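You operate a simulated robot arm through the tools that you are given. There is no shell and no other tool. Be economical: measure what you need, move in short steps, check, and stop when the job is done.

You run a simulated robot arm. Do the job below in one go: nothing can be reset, and whatever is moved stays where it is left.

JOB
Take the dropper from the yellow-edged table and leave it on top of the clear red ring beaker. Then take the boat from the hotplate end of the bench and leave it on top of the empty glove box. Then take the clipboard and leave it on the green-edged table. Then put the green cap vial in the white bucket. The order counts. Set down upright: dropper.

Only the result counts: the job must be done as asked and must still hold three seconds after the hand-in. Knocking over, shifting, dropping, spilling or breaking anything else fails it. Lids that push on must go on centred and level and be pressed home; caps that screw on are set level and turned clockwise until they are tight.

ROBOT AND FRAMES
A 7-joint arm with a vacuum gripper on a trunk, on a base that drives. Base frame: it is fixed to the floor where the robot stands at the start and does not move with it; the origin is under the middle of the robot, x ahead of it, y to its left, z up. Readings come in mm, degrees, newtons and seconds.
Its first joint turns from -166.0 to 166.0 degrees. Places, roughly: boat (8x8x3 cm) [-100, 4100, 900]; clipboard [-250, 4000, 1000]; dropper (3x3x14 cm) [1100, 0, 1000]; empty glove box [-1500, 500, 1000]; green cap vial (3x3x8 cm) [700, 400, 900]; green-edged table [1300, 1100, 900]; red ring beaker [1250, 1000, 1000]; white bucket (20x21x28 cm) [800, 1000, 1000]. Payload 1.06 kg.
Tool frame: the origin (TCP) lies in the middle of the cups' lips, and z points out of the cups. The gripper has 1 cup of 24 mm across, covering 24 by 24 mm (tool x, y); the bellows give 8 mm. With the vacuum on, a cup seals on a smooth face that it is pressed against (1 to 4 N); it does not hold porous or soft things. The pull reaches 23 N.
Orientation is told as [roll, pitch, yaw] about the base's x, y, z axes, in that order, counted from this pose: with the cups facing straight down, the tool's x points along the base's -x, its y along +y and its z along -z.

CONTROLS
- The arm moves only by the tool move_arm. Its argument "steps" is a list of rows, each a list of 3 entries, a list of its own where there are three numbers: the shift along the tool's x, y, z in mm, then the turn, a rotation vector about the tool's x, y, z in degrees, then the vacuum: 1 switches it on, 0 off. In form: [[[dx, dy, dz], [rx, ry, rz], vacuum], ...]. A call has 1 to 20 rows; each row is the pose to reach, as a shift and turn from the pose commanded when the call began, along the tool's axes at that moment. Each row takes 0.2 s and may step no farther than 50 mm and 8.6 degrees from the row before; otherwise, or with a gripper value out of range, the whole call is refused. Where a pose cannot be reached the arm comes as near as it can. A force on the tool above 40 N (or 10 N above the force at the start of the call, whichever is more), or a blocked arm, ends the call early, and 0.2 s more pass. The pull builds up within a second once a cup has sealed. Time passes only in rows, and 0.2 s behind the last, so rows that repeat a pose give it time. It gives the time, the measured TCP pose, the force on the tool (base axes) and the pull of the vacuum at its end, in the units of the frame above (readings bear some noise), with the torque about the TCP (base axes, N m) and any sound that the robot's microphone picked up, and new pictures: "views" is both (left out), scene, wrist or none.
- Cameras (640 x 400 px; columns grow to the right, rows downward): "scene" is now at [184.6, 200.6, 1481.7]; the picture's right is [-0.06, -1.00, 0.00], its down [-0.63, 0.04, -0.77] and it looks along [0.77, -0.05, -0.63] (base axes); focal length 290 px, centre (320, 200). "wrist" rides on the gripper at [78, 19, -96] in the tool frame; the picture's right is [-0.24, 0.97, 0.00], its down [-0.71, -0.17, -0.69] and it looks along [-0.67, -0.16, 0.73] (tool axes); focal length 243 px, centre (320, 200).
- base_move(legs): drives the robot by 1 to 6 legs, each [ahead, left, turn to the left] in mm, mm and degrees, along the robot's own axes; the way and the turn of a leg run together, so that a leg with both is an arc; at most 1500 mm and 180 degrees a leg. The arm and the cameras ride along, it lands a little off, and it stops where it bumps. It gives what a move gives, and a new picture of the scene camera.
- turn_head(pan, tilt): turns the head with the scene camera to pan (to the left, within 120 degrees either way) and tilt (down, from -29 to 69), counted from straight ahead of the robot. It gives what a move gives, and a new picture of the scene camera.
- locate(camera, pixels): for up to 12 pixels [column, row] of the newest picture of that camera ("zoom" is the newest enlarged one), the place [x, y, z] in the base frame of the surface seen there, good to about 2 mm. No time passes.
- zoom(camera, box): a new picture of the part [left, top, right, bottom] of that camera's present view, enlarged. No time passes.
- finish_job(): hands the job in; it is judged then, once.

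Work in short steps. Measure before you move; look again where a grasp or a placing could have gone wrong, and mend it. You have 110 turns and 260 pictures in all, those below and enlarged ones among them. Switch the vacuum off and draw the arm clear of the work before you hand the job in, unless the task says otherwise; then end with one line.

The tools are called after "Request:" as name(argument=value, ...) on one line, values as JSON. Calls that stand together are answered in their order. move_arm: Moves the arm, as the interface text tells. Its arguments: {"type":"object","properties":{"steps":{"type":"array"},"views":{"type":"string","enum":["both","scene","wrist","none"]}},"required":["steps"]} The other tools are called the same way: base_move (legs) drives the base; turn_head (pan, tilt) turns the head that bears the scene camera; locate (camera, pixels) gives the place of the surface under pixels of a picture; zoom (camera, box) takes an enlarged picture of a part of a camera's view; finish_job () hands the job in.

At the start:

```text
clock: 0.0
tcp_pos: [491.3, 325.8, 1138.4]
tool_rot: [-0.1, 0.1, 0.1]
contact_force: [0.1, 0.1, 0.0]
ft_torque: [-0.02, 0.03, 0.01]
pull: 0.1
robot x, y, heading: [1.6, -2.0, -0.2]
head pan, tilt: [-3.6, 39.4]
```

scene: 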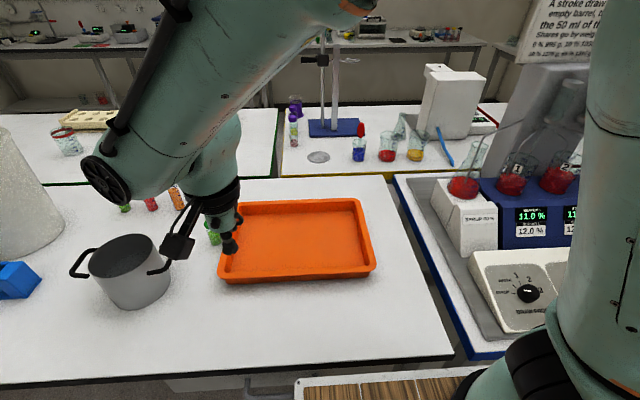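
wrist: 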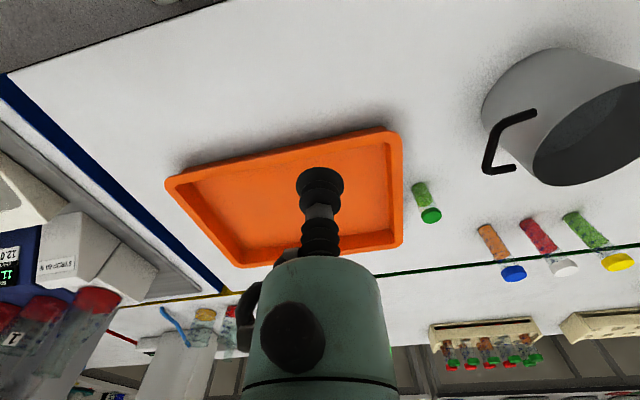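

The scene shows the yellow-edged table ahead at about (380,140) and the green-edged one to the left. I zoom in to find the dropper and the red ring beaker.

Request:
zoom(camera="scene", box=[270, 70, 510, 220])

Request:
zoom(camera="scene", box=[0, 80, 240, 230])

```text
2.67 times, centred on (390, 145) of scene
```

zoom: 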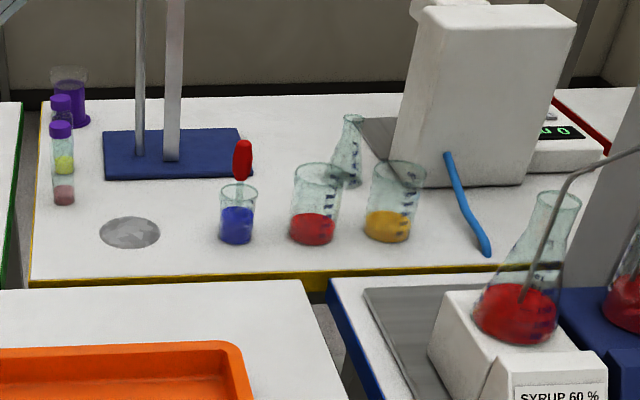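

```text
2.67 times, centred on (120, 155) of scene
```

zoom: 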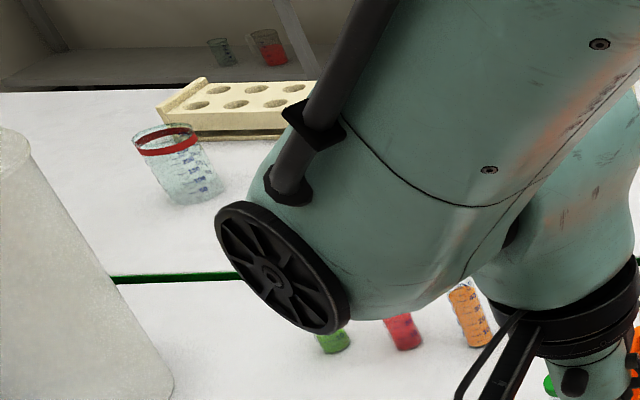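

Dropper bulb at scene (361,128), apparently standing in or near the blue beaker. I measure it and the red ring beaker and zoom in more.

Request:
locate(camera="scene", pixels=[[361, 123.5], [361, 128], [361, 134], [359, 159], [359, 150], [318, 157], [66, 134], [66, 150], [61, 127], [76, 128], [389, 147], [340, 172]])

Request:
zoom(camera="scene", box=[330, 115, 394, 165])

Request:
zoom(camera="scene", box=[34, 115, 98, 165])

```text
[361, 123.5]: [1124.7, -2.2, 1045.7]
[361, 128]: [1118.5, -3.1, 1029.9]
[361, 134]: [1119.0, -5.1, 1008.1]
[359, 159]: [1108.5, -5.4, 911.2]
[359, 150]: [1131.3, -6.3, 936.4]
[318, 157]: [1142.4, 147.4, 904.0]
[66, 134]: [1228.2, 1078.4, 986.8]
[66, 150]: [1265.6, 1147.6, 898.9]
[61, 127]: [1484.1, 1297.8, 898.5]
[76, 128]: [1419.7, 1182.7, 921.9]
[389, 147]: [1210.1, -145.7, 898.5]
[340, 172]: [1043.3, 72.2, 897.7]
```

```text
8.00 times, centred on (362, 140) of scene
```

zoom: 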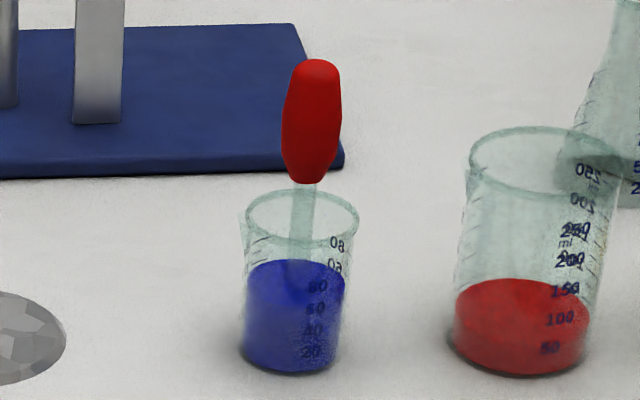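

```text
8.00 times, centred on (66, 140) of scene
```

zoom: 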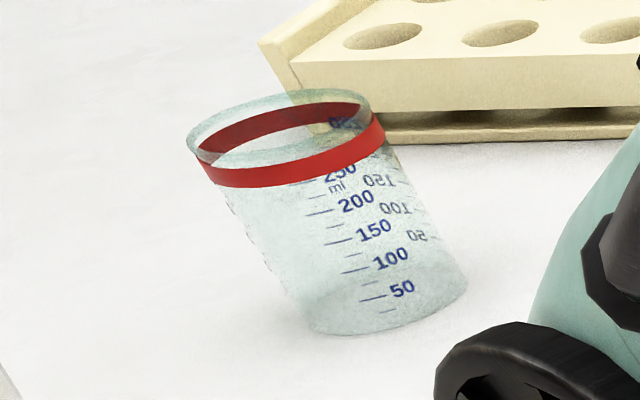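

The dropper stands vertical in the blue beaker; the red ring beaker is open. Now I measure the bench edges to see how far the base can go ahead, and look left.

Request:
locate(camera="scene", pixels=[[230, 365], [20, 383], [440, 352], [385, 180], [270, 178], [280, 200], [430, 300], [470, 350], [360, 385], [130, 250], [20, 250], [15, 275]])

Request:
turn_head(pan=60, tilt=35)

```text
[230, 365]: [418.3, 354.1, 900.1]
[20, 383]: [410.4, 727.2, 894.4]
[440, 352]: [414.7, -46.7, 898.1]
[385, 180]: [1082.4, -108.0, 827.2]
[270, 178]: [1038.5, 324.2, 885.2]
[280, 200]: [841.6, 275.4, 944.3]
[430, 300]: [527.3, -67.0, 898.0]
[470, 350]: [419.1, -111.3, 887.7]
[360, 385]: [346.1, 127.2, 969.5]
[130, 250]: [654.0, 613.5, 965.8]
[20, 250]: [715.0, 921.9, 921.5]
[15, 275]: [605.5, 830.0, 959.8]
```

```text
clock: 1.3
tcp_pos: [492.7, 324.3, 1139.1]
tool_rot: [0.1, 0.0, 0.0]
contact_force: [-0.7, -0.1, 0.1]
ft_torque: [-0.03, 0.02, 0.01]
pull: 0.0
robot x, y, heading: [0.3, -1.1, -0.2]
head pan, tilt: [60.0, 35.0]
```

scene: 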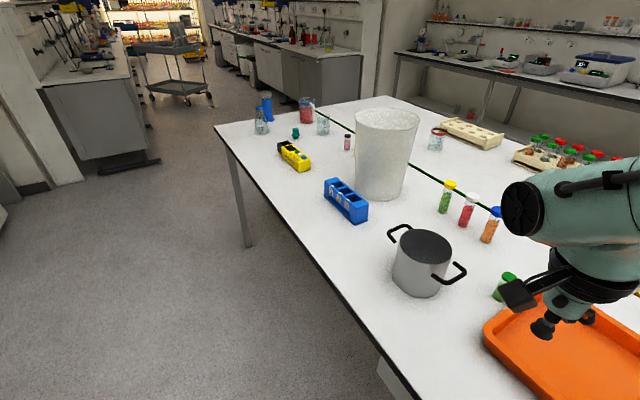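

The bench's near edge is at x≈410 and the dropper at x≈1120, beyond reach from here. I look down ahead to see how much room the base has and what is in front of it.

Request:
turn_head(pan=15, tilt=69)

Request:
turn_head(pan=-60, tilt=45)

```text
clock: 2.5
tcp_pos: [492.5, 324.4, 1138.1]
tool_rot: [0.1, 0.0, 0.0]
contact_force: [0.0, -0.6, 0.1]
ft_torque: [0.03, 0.0, 0.0]
pull: 0.0
robot x, y, heading: [-0.4, -2.0, 0.1]
head pan, tilt: [15.0, 68.8]
```

scene: 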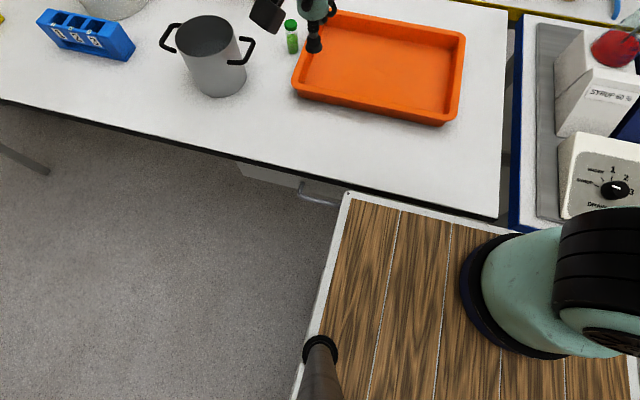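

```text
clock: 3.9
tcp_pos: [492.6, 325.6, 1139.2]
tool_rot: [0.0, 0.0, 0.0]
contact_force: [-0.6, 0.3, 0.5]
ft_torque: [-0.01, 0.03, -0.02]
pull: 0.0
robot x, y, heading: [-1.1, 0.2, -0.1]
head pan, tilt: [-60.0, 45.0]
```

scene: 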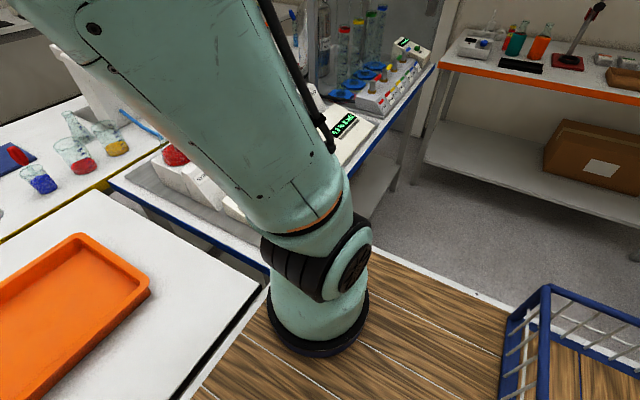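

The robot is a deck with the arm mounted on it and a basket; I locate the arm's foot and the deck edges.

Request:
locate(camera="scene", pixels=[[318, 345], [270, 300], [366, 300], [375, 250], [505, 305], [545, 290], [600, 370], [205, 385], [258, 290], [150, 200], [385, 145], [112, 182]])

Request:
turn_head(pan=-110, tilt=45)

```text
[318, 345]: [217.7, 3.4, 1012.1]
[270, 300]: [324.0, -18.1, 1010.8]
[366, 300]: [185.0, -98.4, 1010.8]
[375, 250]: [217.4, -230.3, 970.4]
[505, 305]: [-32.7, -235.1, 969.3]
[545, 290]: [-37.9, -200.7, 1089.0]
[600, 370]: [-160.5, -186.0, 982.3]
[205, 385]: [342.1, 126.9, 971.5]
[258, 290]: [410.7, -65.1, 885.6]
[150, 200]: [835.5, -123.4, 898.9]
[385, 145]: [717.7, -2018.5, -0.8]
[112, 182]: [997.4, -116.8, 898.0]
```

```text
clock: 5.1
tcp_pos: [492.4, 324.6, 1139.1]
tool_rot: [0.0, 0.1, 0.0]
contact_force: [-1.1, -0.5, 0.3]
ft_torque: [-0.03, 0.0, 0.02]
pull: 0.0
robot x, y, heading: [-0.2, 1.1, -0.3]
head pan, tilt: [-110.0, 45.0]
```

scene: 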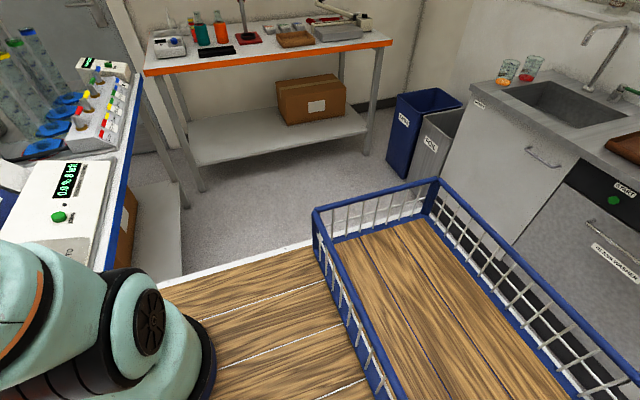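

The arm's foot stands at about (262,-73), so the dropper is ≈860 mm from it: in reach. I look ahead-right to measure the dropper and obstacles near the arm's path.

Request:
turn_head(pan=-15, tilt=30)

```text
clock: 6.8
tcp_pos: [492.3, 325.5, 1139.2]
tool_rot: [0.0, 0.0, 0.0]
contact_force: [-0.2, -0.1, -0.2]
ft_torque: [-0.01, 0.01, -0.02]
pull: 0.1
robot x, y, heading: [2.4, 1.6, -0.2]
head pan, tilt: [-15.0, 30.0]
```

scene: 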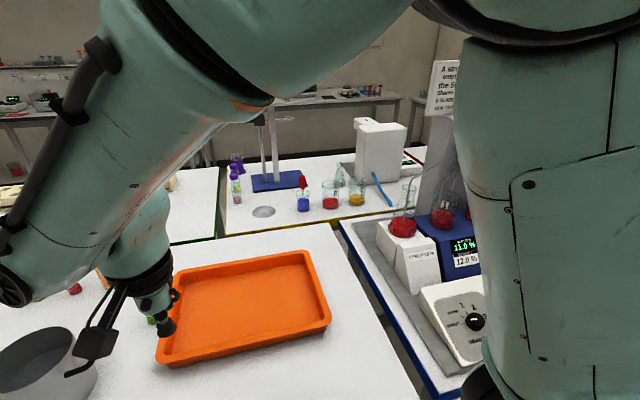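

Dropper bulb at about (302,180) here. I measure the objects near the way: flask (402,190), tower (440,120), stand (275,140), glasses.

Request:
zoom(camera="scene", box=[220, 110, 480, 272])

Request:
locate(camera="scene", pixels=[[302, 178], [302, 182], [302, 186], [272, 125], [277, 105], [265, 120], [409, 187], [403, 225], [435, 150], [450, 110], [360, 120], [331, 182]])

```text
2.46 times, centred on (350, 191) of scene
```

zoom: 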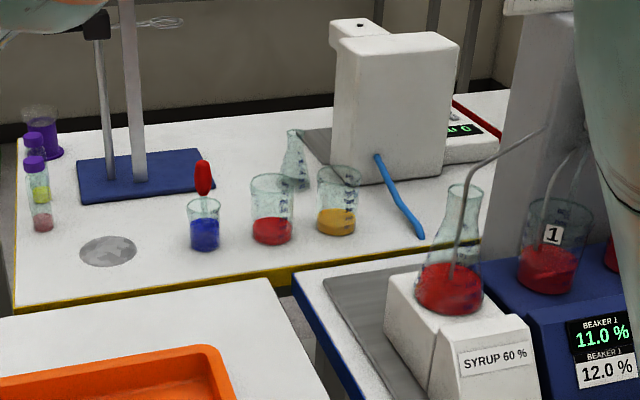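

```text
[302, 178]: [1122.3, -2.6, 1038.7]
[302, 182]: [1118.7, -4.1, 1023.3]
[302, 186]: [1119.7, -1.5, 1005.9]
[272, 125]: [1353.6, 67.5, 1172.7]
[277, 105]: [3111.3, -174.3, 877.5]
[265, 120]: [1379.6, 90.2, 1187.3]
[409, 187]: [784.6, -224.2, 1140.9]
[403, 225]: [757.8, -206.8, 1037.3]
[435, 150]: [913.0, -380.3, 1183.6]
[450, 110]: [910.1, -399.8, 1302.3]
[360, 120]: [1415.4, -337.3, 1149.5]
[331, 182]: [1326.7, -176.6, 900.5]
```

Bulb centre estimated at (1131,-4), top z≈1048. I swing the tool over the bench at z≈1180 to just short of the dropper and look with the wrist camera.

Request:
move_arm(steps=[[[0, 0, -40], [0, 0, 0], 0], [[-40, -22, -50], [0, 0, 0], 0], [[-80, -44, -50], [0, 0, 0], 0], [[-120, -66, -50], [0, 0, 0], 0], [[-160, -88, -50], [0, 0, 0], 0], [[-200, -110, -50], [0, 0, 0], 0], [[-240, -132, -50], [0, 0, 0], 0], [[-280, -154, -50], [0, 0, 0], 0], [[-320, -176, -50], [0, 0, 0], 0], [[-360, -198, -50], [0, 0, 0], 0], [[-400, -220, -50], [0, 0, 0], 0], [[-440, -242, -50], [0, 0, 0], 0], [[-480, -264, -50], [0, 0, 0], 0], [[-520, -286, -50], [0, 0, 0], 0], [[-550, -310, -50], [0, 0, 0], 0], [[-570, -329, -50], [0, 0, 0], 0], [[-570, -329, -50], [0, 0, 0], 0]])

```text
clock: 10.4
tcp_pos: [1020.3, 2.5, 1187.6]
tool_rot: [-0.1, 0.0, -0.1]
contact_force: [0.3, 0.2, -0.5]
ft_torque: [-0.01, 0.03, -0.02]
pull: 0.1
out of reach, approached as far as the arm can: row 14, 15, 16, 17
robot x, y, heading: [0.3, -1.9, -0.1]
head pan, tilt: [-15.0, 30.0]
```

scene: 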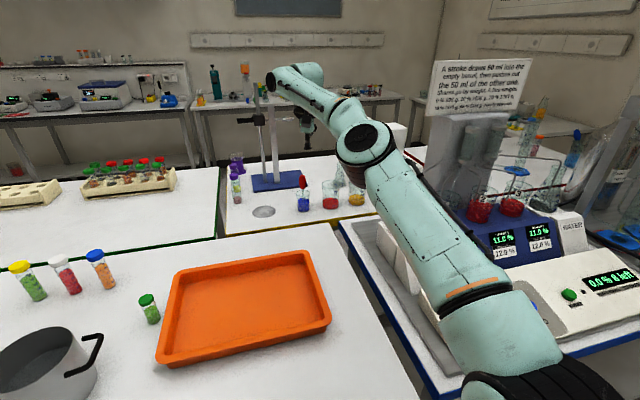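
wrist: 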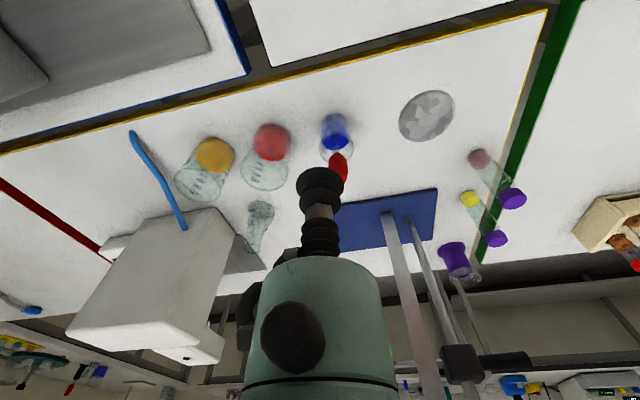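

The arm stops at x=1020 at this height, so I need the base closer. I look down to measure the gap between the deck's front edge and the bench.

Request:
turn_head(pan=5, tilt=69)

```text
clock: 11.5
tcp_pos: [1019.0, 3.7, 1188.8]
tool_rot: [0.0, 0.1, 0.0]
contact_force: [-0.5, -0.2, 0.2]
ft_torque: [0.02, 0.0, -0.01]
pull: 0.0
robot x, y, heading: [-0.3, 3.2, 0.3]
head pan, tilt: [5.0, 68.8]
```

scene: 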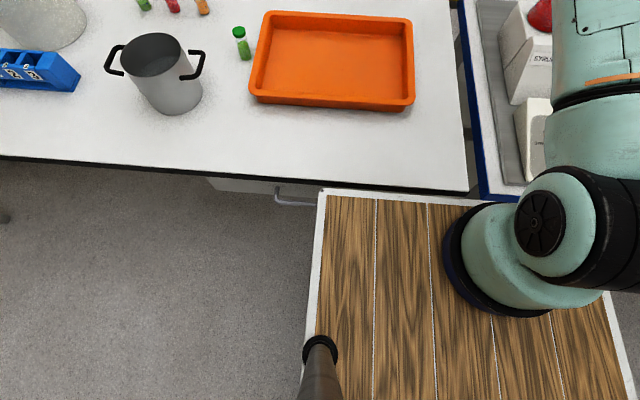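

Request:
locate(camera="scene", pixels=[[325, 191], [400, 195], [440, 198], [440, 185], [340, 176], [460, 190], [300, 200], [230, 186], [490, 200], [311, 300], [620, 350], [443, 260]])

```text
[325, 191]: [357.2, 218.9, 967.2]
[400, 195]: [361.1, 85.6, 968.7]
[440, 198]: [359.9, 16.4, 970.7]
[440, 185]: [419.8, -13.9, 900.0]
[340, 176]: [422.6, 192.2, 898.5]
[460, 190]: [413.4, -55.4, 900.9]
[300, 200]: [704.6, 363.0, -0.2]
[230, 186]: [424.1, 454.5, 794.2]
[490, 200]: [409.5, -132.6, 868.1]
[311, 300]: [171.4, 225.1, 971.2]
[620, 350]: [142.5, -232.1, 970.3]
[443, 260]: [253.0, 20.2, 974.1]
```

Deck front is at x≈361, the bench edge ≈410: 48 mm free. I drive 35 mm ahead.

Request:
base_move(legs=[[35, 0, 0]])

```text
clock: 12.3
tcp_pos: [1055.9, 2.9, 1188.8]
tool_rot: [0.1, 0.0, 0.1]
contact_force: [-0.2, 0.8, -0.8]
ft_torque: [0.0, -0.01, 0.0]
pull: 0.1
robot x, y, heading: [34.6, -1.6, -0.1]
head pan, tilt: [5.0, 68.8]
```

scene: 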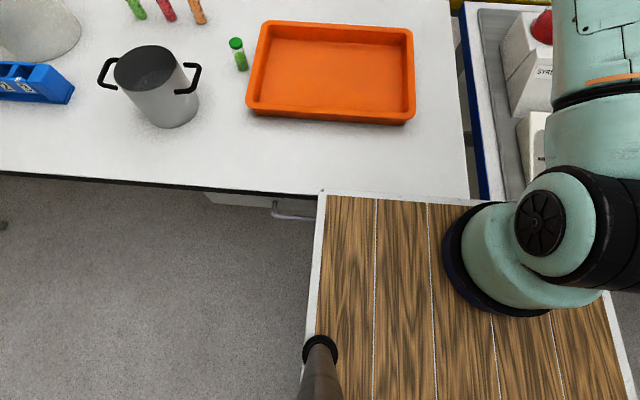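

Now I descend 70 mm to see whether the reach grows lower down (bulb top at 1048 is still 60 mm below).

Request:
move_arm(steps=[[[0, 0, 40], [0, 0, 0], 0], [[0, 0, 75], [0, 0, 0], 0], [[-20, 4, 75], [0, 0, 0], 0], [[-40, 7, 75], [0, 0, 0], 0], [[-40, 7, 75], [0, 0, 0], 0]])

Request:
turn_head(pan=-8, tilt=30)

```text
clock: 13.5
tcp_pos: [1076.2, 4.9, 1112.2]
tool_rot: [-0.1, 0.0, -0.2]
contact_force: [-1.2, 0.3, 0.5]
ft_torque: [0.02, -0.01, -0.05]
pull: 0.0
out of reach, approached as far as the arm can: row 3, 4, 5
robot x, y, heading: [36.1, -2.6, 0.3]
head pan, tilt: [5.0, 68.8]
```

scene: 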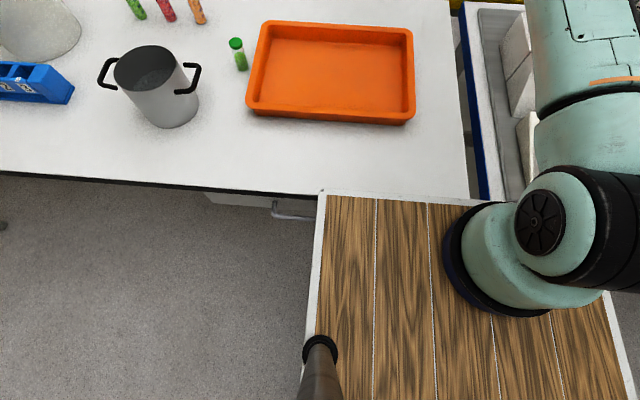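
wrist: 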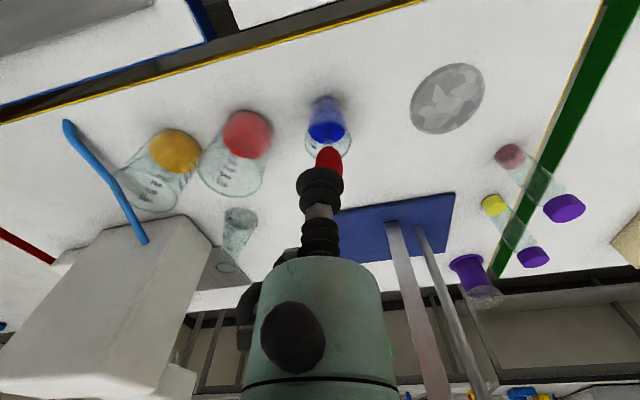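

```text
clock: 14.6
tcp_pos: [1075.3, 5.9, 1113.0]
tool_rot: [0.0, -0.1, 0.1]
contact_force: [-0.1, 0.7, -0.3]
ft_torque: [0.0, 0.0, 0.0]
pull: 0.1
robot x, y, heading: [36.4, -2.6, 0.1]
head pan, tilt: [-8.0, 30.0]
```

scene: 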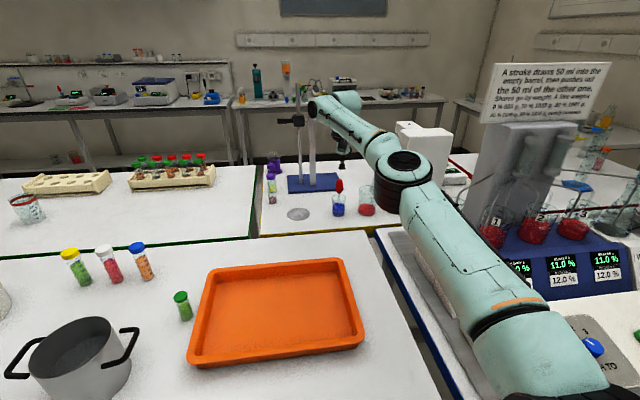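

The arm stops at x≈1076 at z 1112. I measure the elbow and wrist to see whether it is truly stretched.

Request:
locate(camera="scene", pixels=[[402, 163], [345, 100], [318, 105], [342, 165], [480, 320], [340, 183], [340, 187], [338, 200], [450, 240]])

Request:
turn_head(pan=-35, tilt=30)

```text
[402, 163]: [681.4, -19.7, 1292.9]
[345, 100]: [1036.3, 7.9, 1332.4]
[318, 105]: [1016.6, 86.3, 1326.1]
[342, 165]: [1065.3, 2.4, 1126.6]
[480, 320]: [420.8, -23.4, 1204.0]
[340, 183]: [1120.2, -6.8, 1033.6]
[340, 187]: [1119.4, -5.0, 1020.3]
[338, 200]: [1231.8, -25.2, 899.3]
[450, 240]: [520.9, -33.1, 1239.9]
```

```text
clock: 15.5
tcp_pos: [1076.0, 5.6, 1112.1]
tool_rot: [0.1, -0.1, -0.1]
contact_force: [0.0, 0.1, 0.3]
ft_torque: [0.02, -0.01, -0.01]
pull: 0.1
robot x, y, heading: [33.4, 1.7, 0.1]
head pan, tilt: [-35.0, 30.0]
```

scene: 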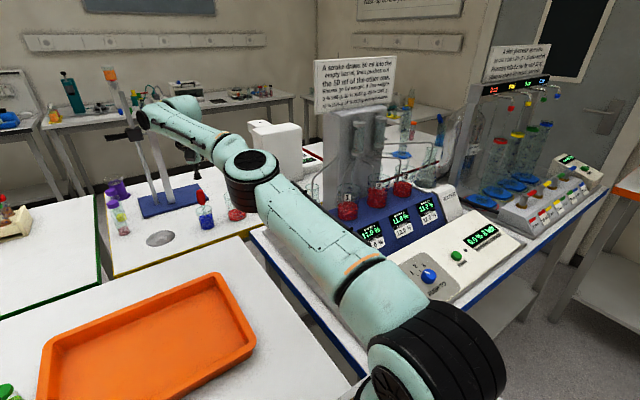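

The arm is already straight, so this table can't be reached from the front; the tables seem to have an aisle behind them. I retract the arm and look for the way round.

Request:
move_arm(steps=[[[0, 0, -40], [0, 0, 0], 0], [[20, 0, -75], [0, 0, 0], 0], [[60, 22, -75], [0, 0, 0], 0], [[100, 44, -75], [0, 0, 0], 0], [[140, 66, -75], [0, 0, 0], 0], [[180, 88, -75], [0, 0, 0], 0], [[220, 110, -75], [0, 0, 0], 0], [[260, 132, -75], [0, 0, 0], 0], [[300, 154, -75], [0, 0, 0], 0], [[340, 176, -75], [0, 0, 0], 0], [[380, 198, -75], [0, 0, 0], 0], [[420, 220, -75], [0, 0, 0], 0], [[460, 242, -75], [0, 0, 0], 0], [[500, 264, -75], [0, 0, 0], 0], [[530, 280, -75], [0, 0, 0], 0]], views="none")

Request:
turn_head(pan=28, tilt=15)

Request:
turn_head(pan=80, tilt=20)

```text
clock: 18.7
tcp_pos: [547.5, 287.0, 1189.3]
tool_rot: [0.0, 0.0, 0.0]
contact_force: [0.6, 0.1, 0.8]
ft_torque: [0.02, -0.04, 0.01]
pull: 0.0
out of reach, approached as far as the arm can: row 1
robot x, y, heading: [34.1, -1.4, 0.2]
head pan, tilt: [-35.0, 30.0]
```

```text
clock: 20.0
tcp_pos: [548.5, 286.0, 1189.5]
tool_rot: [0.0, 0.0, 0.0]
contact_force: [-0.7, -0.8, -0.3]
ft_torque: [0.03, 0.0, 0.02]
pull: 0.0
robot x, y, heading: [35.3, -1.4, 0.2]
head pan, tilt: [28.0, 15.0]
```

scene: 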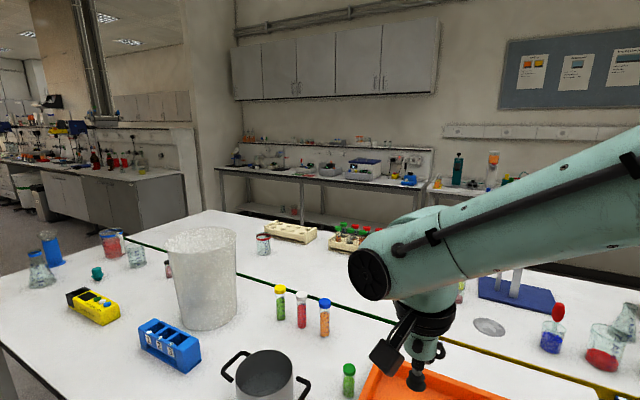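

```text
clock: 21.2
tcp_pos: [548.7, 285.8, 1188.7]
tool_rot: [0.0, 0.1, 0.0]
contact_force: [-0.4, 0.5, 0.7]
ft_torque: [0.01, 0.01, -0.02]
pull: 0.0
robot x, y, heading: [34.1, -0.7, 0.3]
head pan, tilt: [80.0, 20.0]
```

scene: 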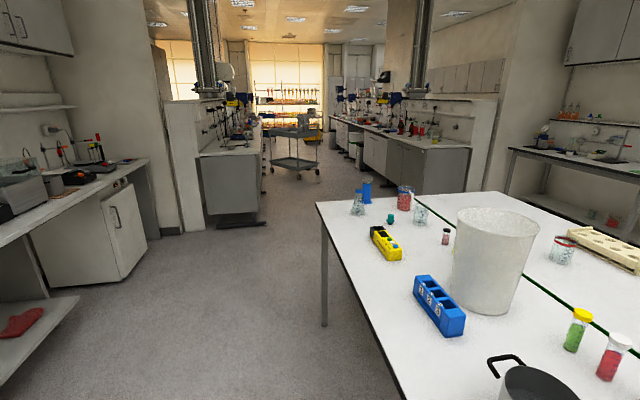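

I measure the corners of the bench and tables, the islands' ends and the wall benches to plan the drive.

Request:
locate(camera="scene", pixels=[[318, 204], [490, 192], [450, 192], [510, 150], [635, 178], [490, 150], [400, 150], [235, 210], [202, 157], [325, 320], [545, 205], [160, 235]])

Request:
turn_head(pan=0, tilt=12)

```text
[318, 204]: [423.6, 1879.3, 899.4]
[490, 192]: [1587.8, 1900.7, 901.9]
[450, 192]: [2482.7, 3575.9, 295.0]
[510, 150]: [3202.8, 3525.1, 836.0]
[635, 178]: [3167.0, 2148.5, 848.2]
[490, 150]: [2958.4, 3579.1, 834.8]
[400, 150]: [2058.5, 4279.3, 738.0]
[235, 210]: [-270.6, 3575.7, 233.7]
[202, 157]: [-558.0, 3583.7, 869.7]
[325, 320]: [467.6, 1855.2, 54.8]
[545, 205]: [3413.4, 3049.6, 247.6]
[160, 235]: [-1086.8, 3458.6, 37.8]
```

```text
clock: 22.8
tcp_pos: [548.2, 285.0, 1188.3]
tool_rot: [0.0, 0.0, 0.0]
contact_force: [-0.5, 0.5, -0.5]
ft_torque: [0.01, 0.04, 0.02]
pull: 0.0
robot x, y, heading: [35.0, 1.6, 0.1]
head pan, tilt: [0.0, 12.0]
```

scene: 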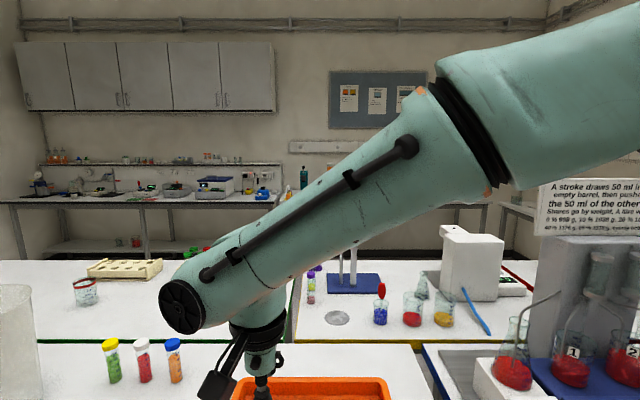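

Bench and tables end at y≈1900 and the rear aisle is x≈1590–3050. I drive round the left end into the aisle and turn to face the tables from behind.

Request:
base_move(legs=[[-150, 0, 0], [0, 1250, 0], [0, 1250, 0], [1200, 0, 0], [1200, 0, 0], [0, 0, 180]])

```text
clock: 38.9
tcp_pos: [946.3, 2780.3, 1187.0]
tool_rot: [-0.1, 0.2, -1.7]
contact_force: [-0.1, 0.6, 0.4]
ft_torque: [-0.03, 0.02, -0.01]
pull: 0.1
robot x, y, heading: [427.3, 2507.8, -1.5]
head pan, tilt: [0.0, 12.0]
stopped in leg 4: the robot was blocked; the commanded pose is now the measured one
```

scene: 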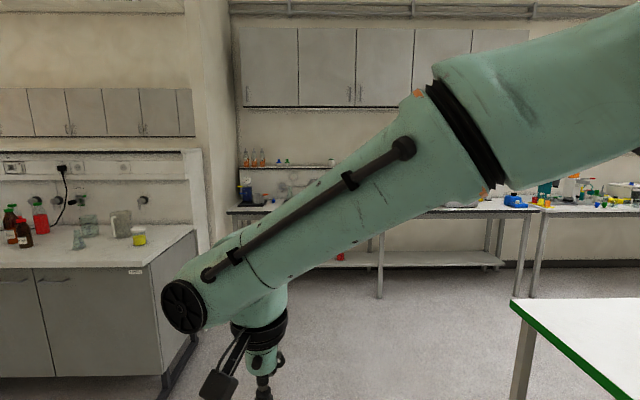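

Blocked at (427,2508). I look down ahead to see what blocks it.

Request:
turn_head(pan=0, tilt=60)

Request:
turn_head(pan=-60, tilt=50)

Request:
turn_head(pan=60, tilt=50)

```text
clock: 40.1
tcp_pos: [945.9, 2780.0, 1186.5]
tool_rot: [-0.1, 0.2, -1.7]
contact_force: [0.7, 0.7, 0.0]
ft_torque: [-0.01, 0.01, 0.02]
pull: 0.1
robot x, y, heading: [426.0, 2507.2, -1.4]
head pan, tilt: [0.0, 60.0]
```

scene: 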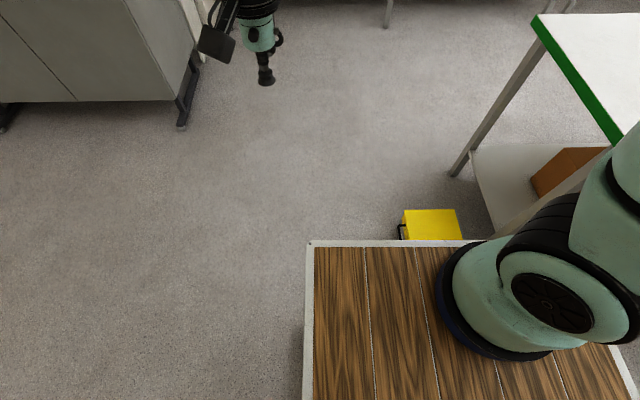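

```text
clock: 41.4
tcp_pos: [946.9, 2778.7, 1186.3]
tool_rot: [-0.1, 0.3, -1.6]
contact_force: [0.1, -0.2, 0.1]
ft_torque: [0.0, 0.01, 0.0]
pull: 0.1
robot x, y, heading: [423.6, 2505.8, -1.5]
head pan, tilt: [-60.0, 50.0]
```

scene: 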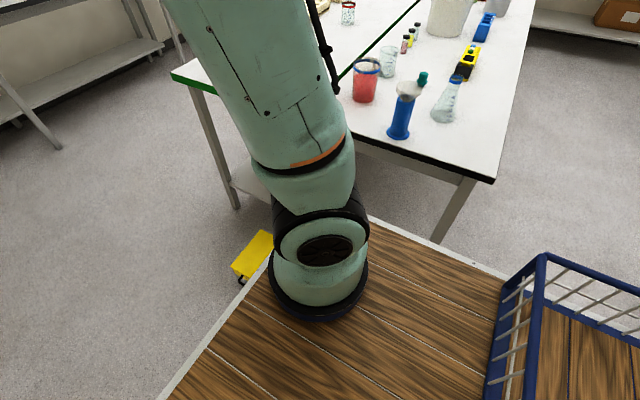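

```text
clock: 43.4
tcp_pos: [945.2, 2779.2, 1186.9]
tool_rot: [-0.2, 0.2, -1.6]
contact_force: [-0.4, 1.1, -0.3]
ft_torque: [0.01, 0.01, -0.01]
pull: 0.1
robot x, y, heading: [422.4, 2505.5, -1.5]
head pan, tilt: [60.0, 50.0]
```

scene: 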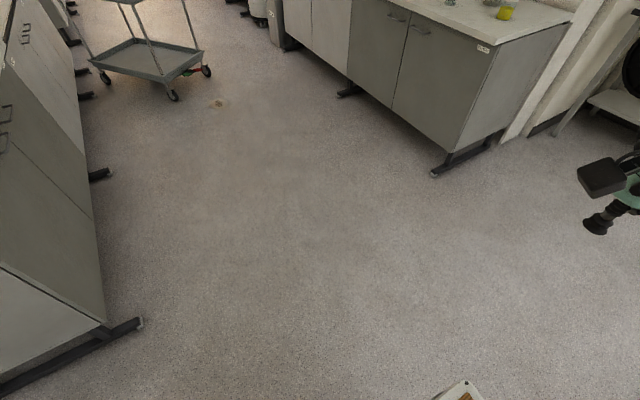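

A yellow box on the floor just ahead-right (pixels 400–462, 210–240) blocked it. I back off, pass it on the left, then turn in the aisle.

Request:
base_move(legs=[[-80, 0, 0], [0, 480, 0], [1200, 0, 0], [720, 0, 0], [0, -300, 0], [0, 0, 180]])

```text
clock: 65.1
tcp_pos: [1754.6, 2424.3, 1186.6]
tool_rot: [-0.2, 0.1, 174.8]
contact_force: [1.2, 0.3, 1.2]
ft_torque: [-0.03, 0.02, -0.01]
pull: 0.0
robot x, y, heading: [2291.0, 2664.5, 175.2]
head pan, tilt: [60.0, 50.0]
```

scene: 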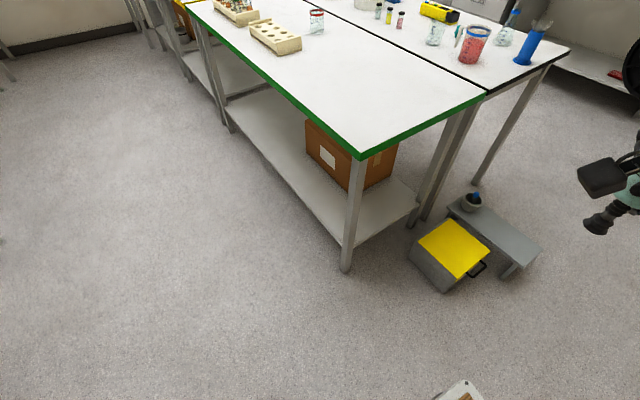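

Now in the aisle facing back at heading 175°. I straighten and drive left (toward -y) along the aisle behind the tables.

Request:
base_move(legs=[[0, 0, 4.8], [0, 1350, 0]])

```text
clock: 72.4
tcp_pos: [1770.2, 1010.8, 1186.2]
tool_rot: [-0.3, 0.1, 179.2]
contact_force: [-0.7, -0.2, 0.0]
ft_torque: [-0.01, 0.01, -0.01]
pull: 0.0
robot x, y, heading: [2282.8, 1295.4, 179.5]
head pan, tilt: [60.0, 50.0]
```

scene: 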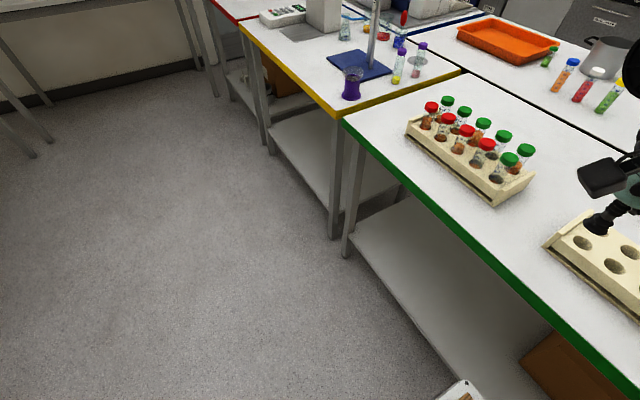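

Aisle is clear. I drive on to y≈-120 and look at the yellow table from behind.

Request:
base_move(legs=[[0, 1415, 0]])

Request:
turn_head(pan=-5, tilt=35)

```text
clock: 79.5
tcp_pos: [1727.9, -387.0, 1187.8]
tool_rot: [-0.2, 0.1, 177.4]
contact_force: [-0.8, -0.5, -0.3]
ft_torque: [0.01, 0.01, 0.01]
pull: 0.2
robot x, y, heading: [2250.2, -117.6, 178.0]
head pan, tilt: [60.0, 50.0]
```

scene: 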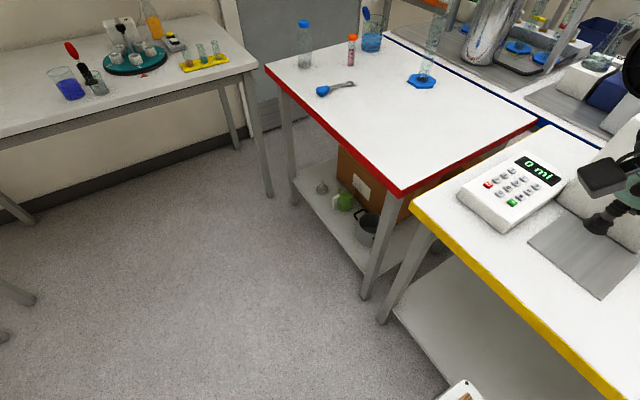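

```text
clock: 80.8
tcp_pos: [1727.5, -385.7, 1186.5]
tool_rot: [-0.1, 0.2, 177.4]
contact_force: [-0.5, -0.9, 0.2]
ft_torque: [-0.01, 0.03, 0.0]
pull: 0.0
robot x, y, heading: [2249.7, -120.2, 178.0]
head pan, tilt: [-5.0, 35.0]
```

scene: 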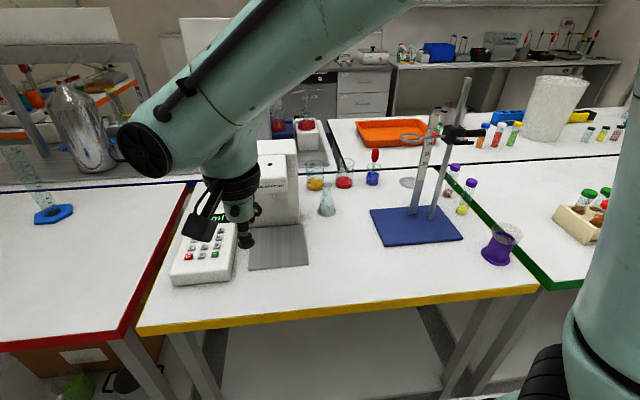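

The dropper bulb is at (374,156), stand at (430,180), with a ring clamp at (415,137). I measure them.

Request:
locate(camera="scene", pixels=[[375, 151], [375, 156], [375, 160], [412, 138], [402, 137], [428, 150], [465, 80], [447, 131], [480, 128], [300, 317], [500, 295], [327, 186]])

Request:
zoom(camera="scene", box=[290, 70, 530, 220])

```text
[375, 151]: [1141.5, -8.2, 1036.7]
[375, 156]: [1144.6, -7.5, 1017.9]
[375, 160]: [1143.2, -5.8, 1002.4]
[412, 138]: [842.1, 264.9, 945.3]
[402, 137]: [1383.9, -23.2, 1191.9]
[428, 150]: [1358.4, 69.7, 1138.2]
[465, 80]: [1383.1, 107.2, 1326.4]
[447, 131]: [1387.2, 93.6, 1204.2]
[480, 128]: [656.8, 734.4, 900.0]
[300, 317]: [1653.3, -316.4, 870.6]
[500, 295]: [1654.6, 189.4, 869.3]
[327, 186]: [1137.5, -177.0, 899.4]
```

```text
2.67 times, centred on (410, 145) of scene
```

zoom: 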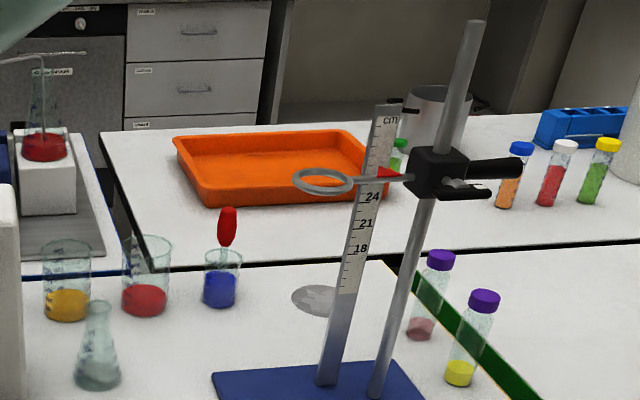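

Dropper centre is (1131,-5). The ring clamp sticks out to y≈-40 at z≈1192, so I come in from the -y side: straighten, move 205 left and 190 ahead.

Request:
locate(camera="scene", pixels=[[60, 345], [125, 325], [265, 145], [290, 200], [190, 270]])

Request:
base_move(legs=[[0, 0, 2], [0, 205, 0], [150, 0, 0]])

Request:
turn_head(pan=0, tilt=65)

```text
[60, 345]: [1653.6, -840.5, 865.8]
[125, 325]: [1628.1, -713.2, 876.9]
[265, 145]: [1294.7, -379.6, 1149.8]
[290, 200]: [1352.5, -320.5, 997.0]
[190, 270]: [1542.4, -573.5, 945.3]
```

```text
clock: 83.8
tcp_pos: [1586.6, -608.7, 1186.1]
tool_rot: [-0.2, 0.2, 179.2]
contact_force: [-0.7, -0.1, -0.5]
ft_torque: [-0.01, 0.01, 0.07]
pull: 0.1
robot x, y, heading: [2102.9, -326.2, 179.7]
head pan, tilt: [-5.0, 35.0]
```

scene: 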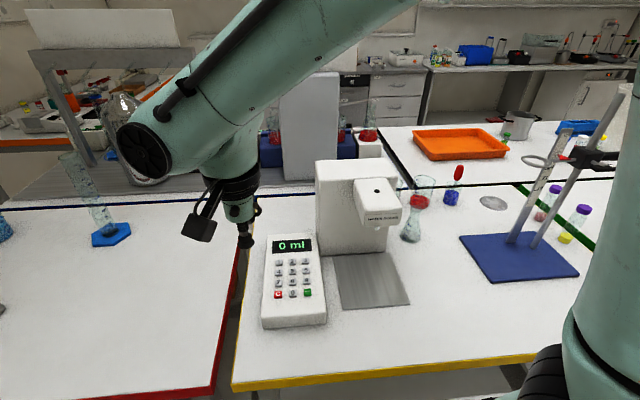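

```text
clock: 84.7
tcp_pos: [1587.1, -608.1, 1186.3]
tool_rot: [-0.2, 0.3, 179.2]
contact_force: [0.2, 0.6, -0.6]
ft_torque: [-0.02, -0.02, 0.0]
pull: 0.1
robot x, y, heading: [2103.7, -331.5, 179.6]
head pan, tilt: [0.0, 65.0]
```

scene: 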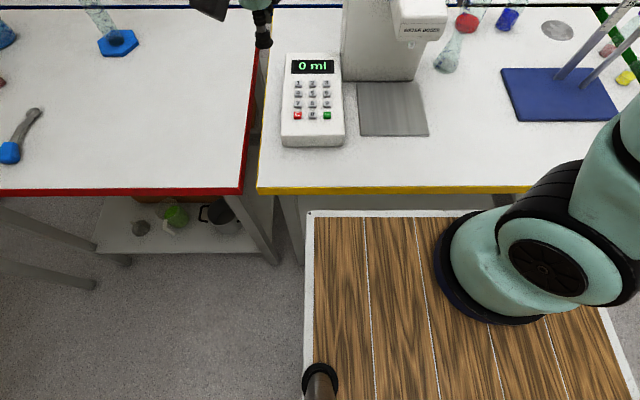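

Gap to the table edge is 85 mm. I go 62 ahead and 60 further left so the forearm stays clear of the ring clamp.

Request:
base_move(legs=[[62, 60, 0]])

Request:
turn_head(pan=-30, tilt=30)

```text
clock: 85.8
tcp_pos: [1525.1, -668.7, 1186.9]
tool_rot: [-0.3, 0.2, 179.2]
contact_force: [-0.6, 0.4, 0.3]
ft_torque: [-0.01, -0.01, 0.03]
pull: 0.1
robot x, y, heading: [2038.3, -388.4, 179.6]
head pan, tilt: [0.0, 65.0]
```

scene: 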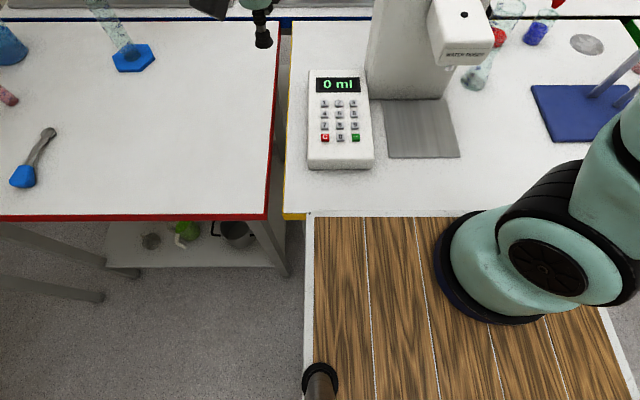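

```text
clock: 86.8
tcp_pos: [1525.0, -668.0, 1187.3]
tool_rot: [-0.2, 0.2, 179.2]
contact_force: [-0.9, -0.8, 0.2]
ft_torque: [-0.02, -0.01, 0.01]
pull: 0.0
robot x, y, heading: [2037.6, -392.1, 179.5]
head pan, tilt: [-30.0, 30.0]
```

scene: 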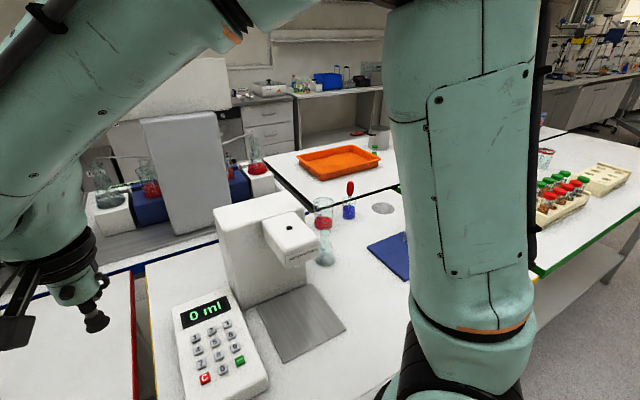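

I raise the tool to z≈1240 and carry it over the analyser toward the dropper, stopping at about (1150,-80).

Request:
move_arm(steps=[[[0, 0, -45], [0, 0, 0], 0], [[-24, -36, -55], [0, 0, 0], 0], [[-48, -73, -55], [0, 0, 0], 0], [[-72, -109, -55], [0, 0, 0], 0], [[-96, -146, -55], [0, 0, 0], 0], [[-120, -182, -55], [0, 0, 0], 0], [[-144, -219, -55], [0, 0, 0], 0], [[-168, -255, -55], [0, 0, 0], 0], [[-192, -292, -55], [0, 0, 0], 0], [[-216, -328, -55], [0, 0, 0], 0], [[-240, -365, -55], [0, 0, 0], 0], [[-264, -401, -55], [0, 0, 0], 0], [[-288, -438, -55], [0, 0, 0], 0], [[-312, -474, -55], [0, 0, 0], 0], [[-336, -511, -55], [0, 0, 0], 0], [[-360, -547, -55], [0, 0, 0], 0], [[-383, -583, -55], [0, 0, 0], 0], [[-383, -583, -55], [0, 0, 0], 0]])

```text
clock: 90.6
tcp_pos: [1149.6, -79.3, 1241.4]
tool_rot: [-0.2, 0.2, 179.1]
contact_force: [0.2, 0.4, 1.2]
ft_torque: [0.0, -0.05, 0.02]
pull: 0.0
robot x, y, heading: [2042.7, -387.3, 179.6]
head pan, tilt: [-30.0, 30.0]
```

scene: 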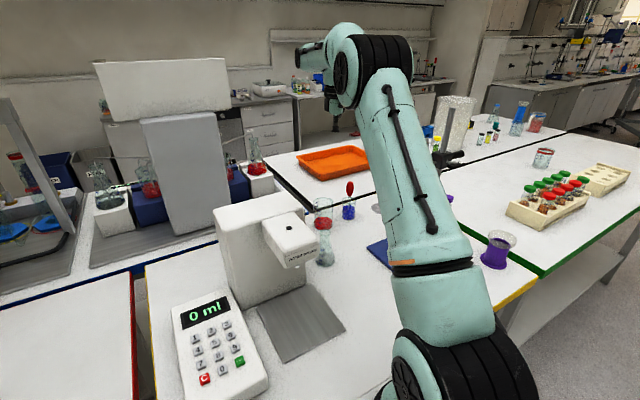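
wrist: 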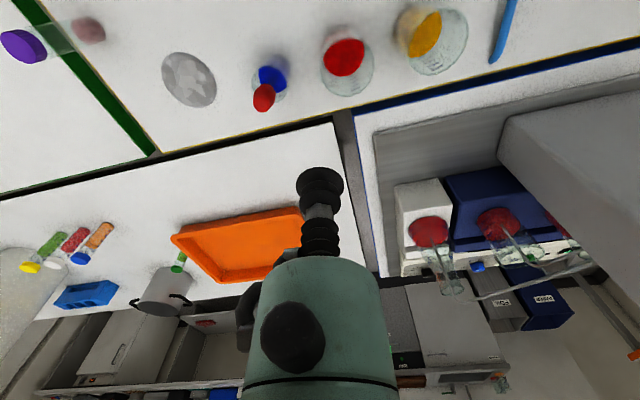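

I check the arm's links against the stand: locate the elbow and forearm, plus the clamp knob, and the dropper in the wrist view.

Request:
locate(camera="scene", pixels=[[370, 70], [430, 200], [365, 150], [395, 200], [410, 90], [340, 60], [310, 55], [332, 105], [450, 158]])

Request:
locate(camera="wrist", pixels=[[264, 97], [262, 92], [268, 104], [262, 88], [255, 97], [273, 97]])

Request:
zoom(camera="wrist", box=[216, 40, 344, 120])

```text
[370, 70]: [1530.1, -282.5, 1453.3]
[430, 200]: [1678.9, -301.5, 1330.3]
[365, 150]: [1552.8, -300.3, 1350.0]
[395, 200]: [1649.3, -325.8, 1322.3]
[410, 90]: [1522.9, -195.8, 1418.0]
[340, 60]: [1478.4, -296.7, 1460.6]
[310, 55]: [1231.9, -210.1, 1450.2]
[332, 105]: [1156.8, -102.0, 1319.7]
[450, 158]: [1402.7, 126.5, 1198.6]
```

```text
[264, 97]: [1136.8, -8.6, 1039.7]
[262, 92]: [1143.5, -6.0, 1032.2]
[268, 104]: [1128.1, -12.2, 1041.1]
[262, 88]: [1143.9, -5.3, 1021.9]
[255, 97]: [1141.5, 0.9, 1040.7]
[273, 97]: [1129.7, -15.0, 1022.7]
```

```text
5.00 times, centred on (280, 80) of wrist
```

zoom: 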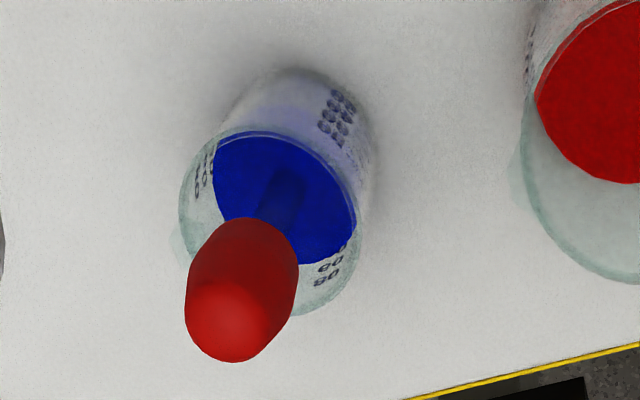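

Links run at z 1330–1450, well above the clamp. I pin down the bulb's top in the zoom.

Request:
locate(camera="zoom", pixels=[[232, 322], [232, 305], [215, 322], [250, 322], [232, 340], [232, 352], [200, 322], [265, 322], [232, 290], [200, 300], [268, 300]])

```text
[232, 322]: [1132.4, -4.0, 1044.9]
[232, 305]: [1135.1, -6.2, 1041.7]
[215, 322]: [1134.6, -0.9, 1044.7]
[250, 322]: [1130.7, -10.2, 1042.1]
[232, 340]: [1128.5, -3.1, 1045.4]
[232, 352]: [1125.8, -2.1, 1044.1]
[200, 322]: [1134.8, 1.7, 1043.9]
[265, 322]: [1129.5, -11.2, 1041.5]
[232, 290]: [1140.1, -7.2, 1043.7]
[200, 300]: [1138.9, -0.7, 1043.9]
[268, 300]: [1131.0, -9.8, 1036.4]
```

Bulb top is ≈z 1045 at (1131.5,-5). I move above it and descend to z≈1062.

Request:
move_arm(steps=[[[-10, -37, 0], [0, 0, 0], 0], [[-19.3, -74.2, 10], [0, 0, 0], 0], [[-19.3, -74.2, 50], [0, 0, 0], 0], [[-19.3, -74.2, 90], [0, 0, 0], 0], [[-19.3, -74.2, 130], [0, 0, 0], 0], [[-19.3, -74.2, 160], [0, 0, 0], 0], [[-19.3, -74.2, 179], [0, 0, 0], 0], [[-19.3, -74.2, 179], [0, 0, 0], 0]], views="both")

Request:
zoom(camera="wrist", box=[256, 110, 384, 190])

```text
clock: 92.4
tcp_pos: [1133.7, -5.1, 1063.4]
tool_rot: [-0.2, 0.1, 179.2]
contact_force: [-0.2, 0.4, 0.2]
ft_torque: [0.0, -0.02, 0.01]
pull: 0.1
robot x, y, heading: [2045.1, -386.0, 179.8]
head pan, tilt: [-30.0, 30.0]
```

scene: 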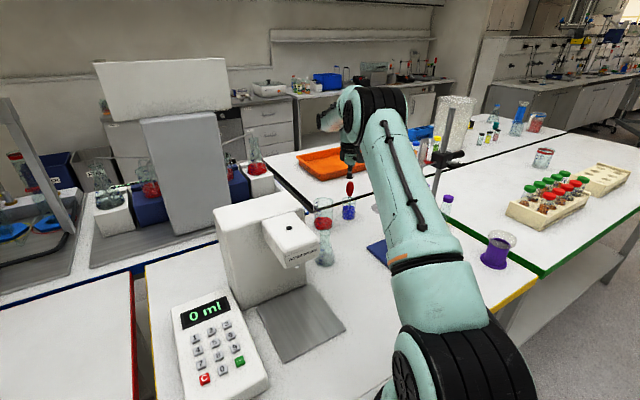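
wrist: 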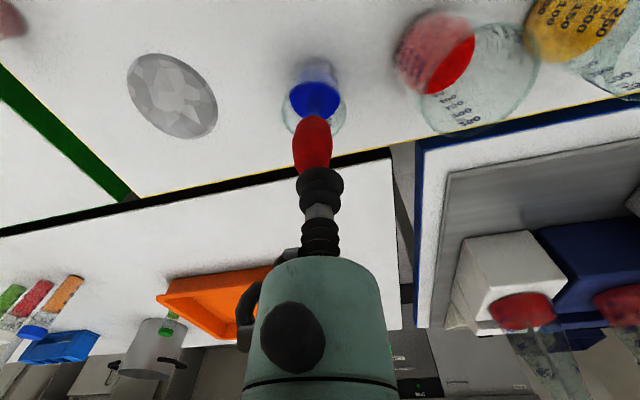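

```text
5.00 times, centred on (320, 150) of wrist
```

zoom: 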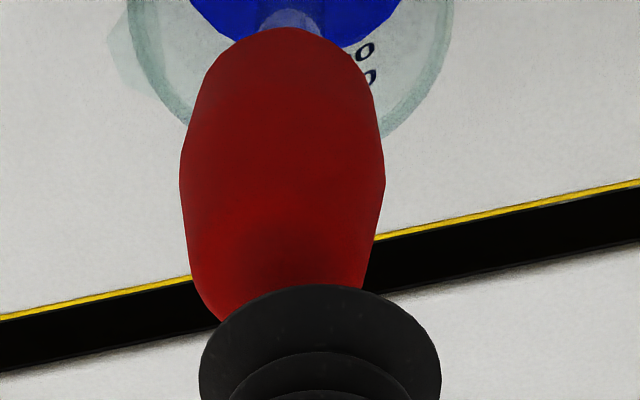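

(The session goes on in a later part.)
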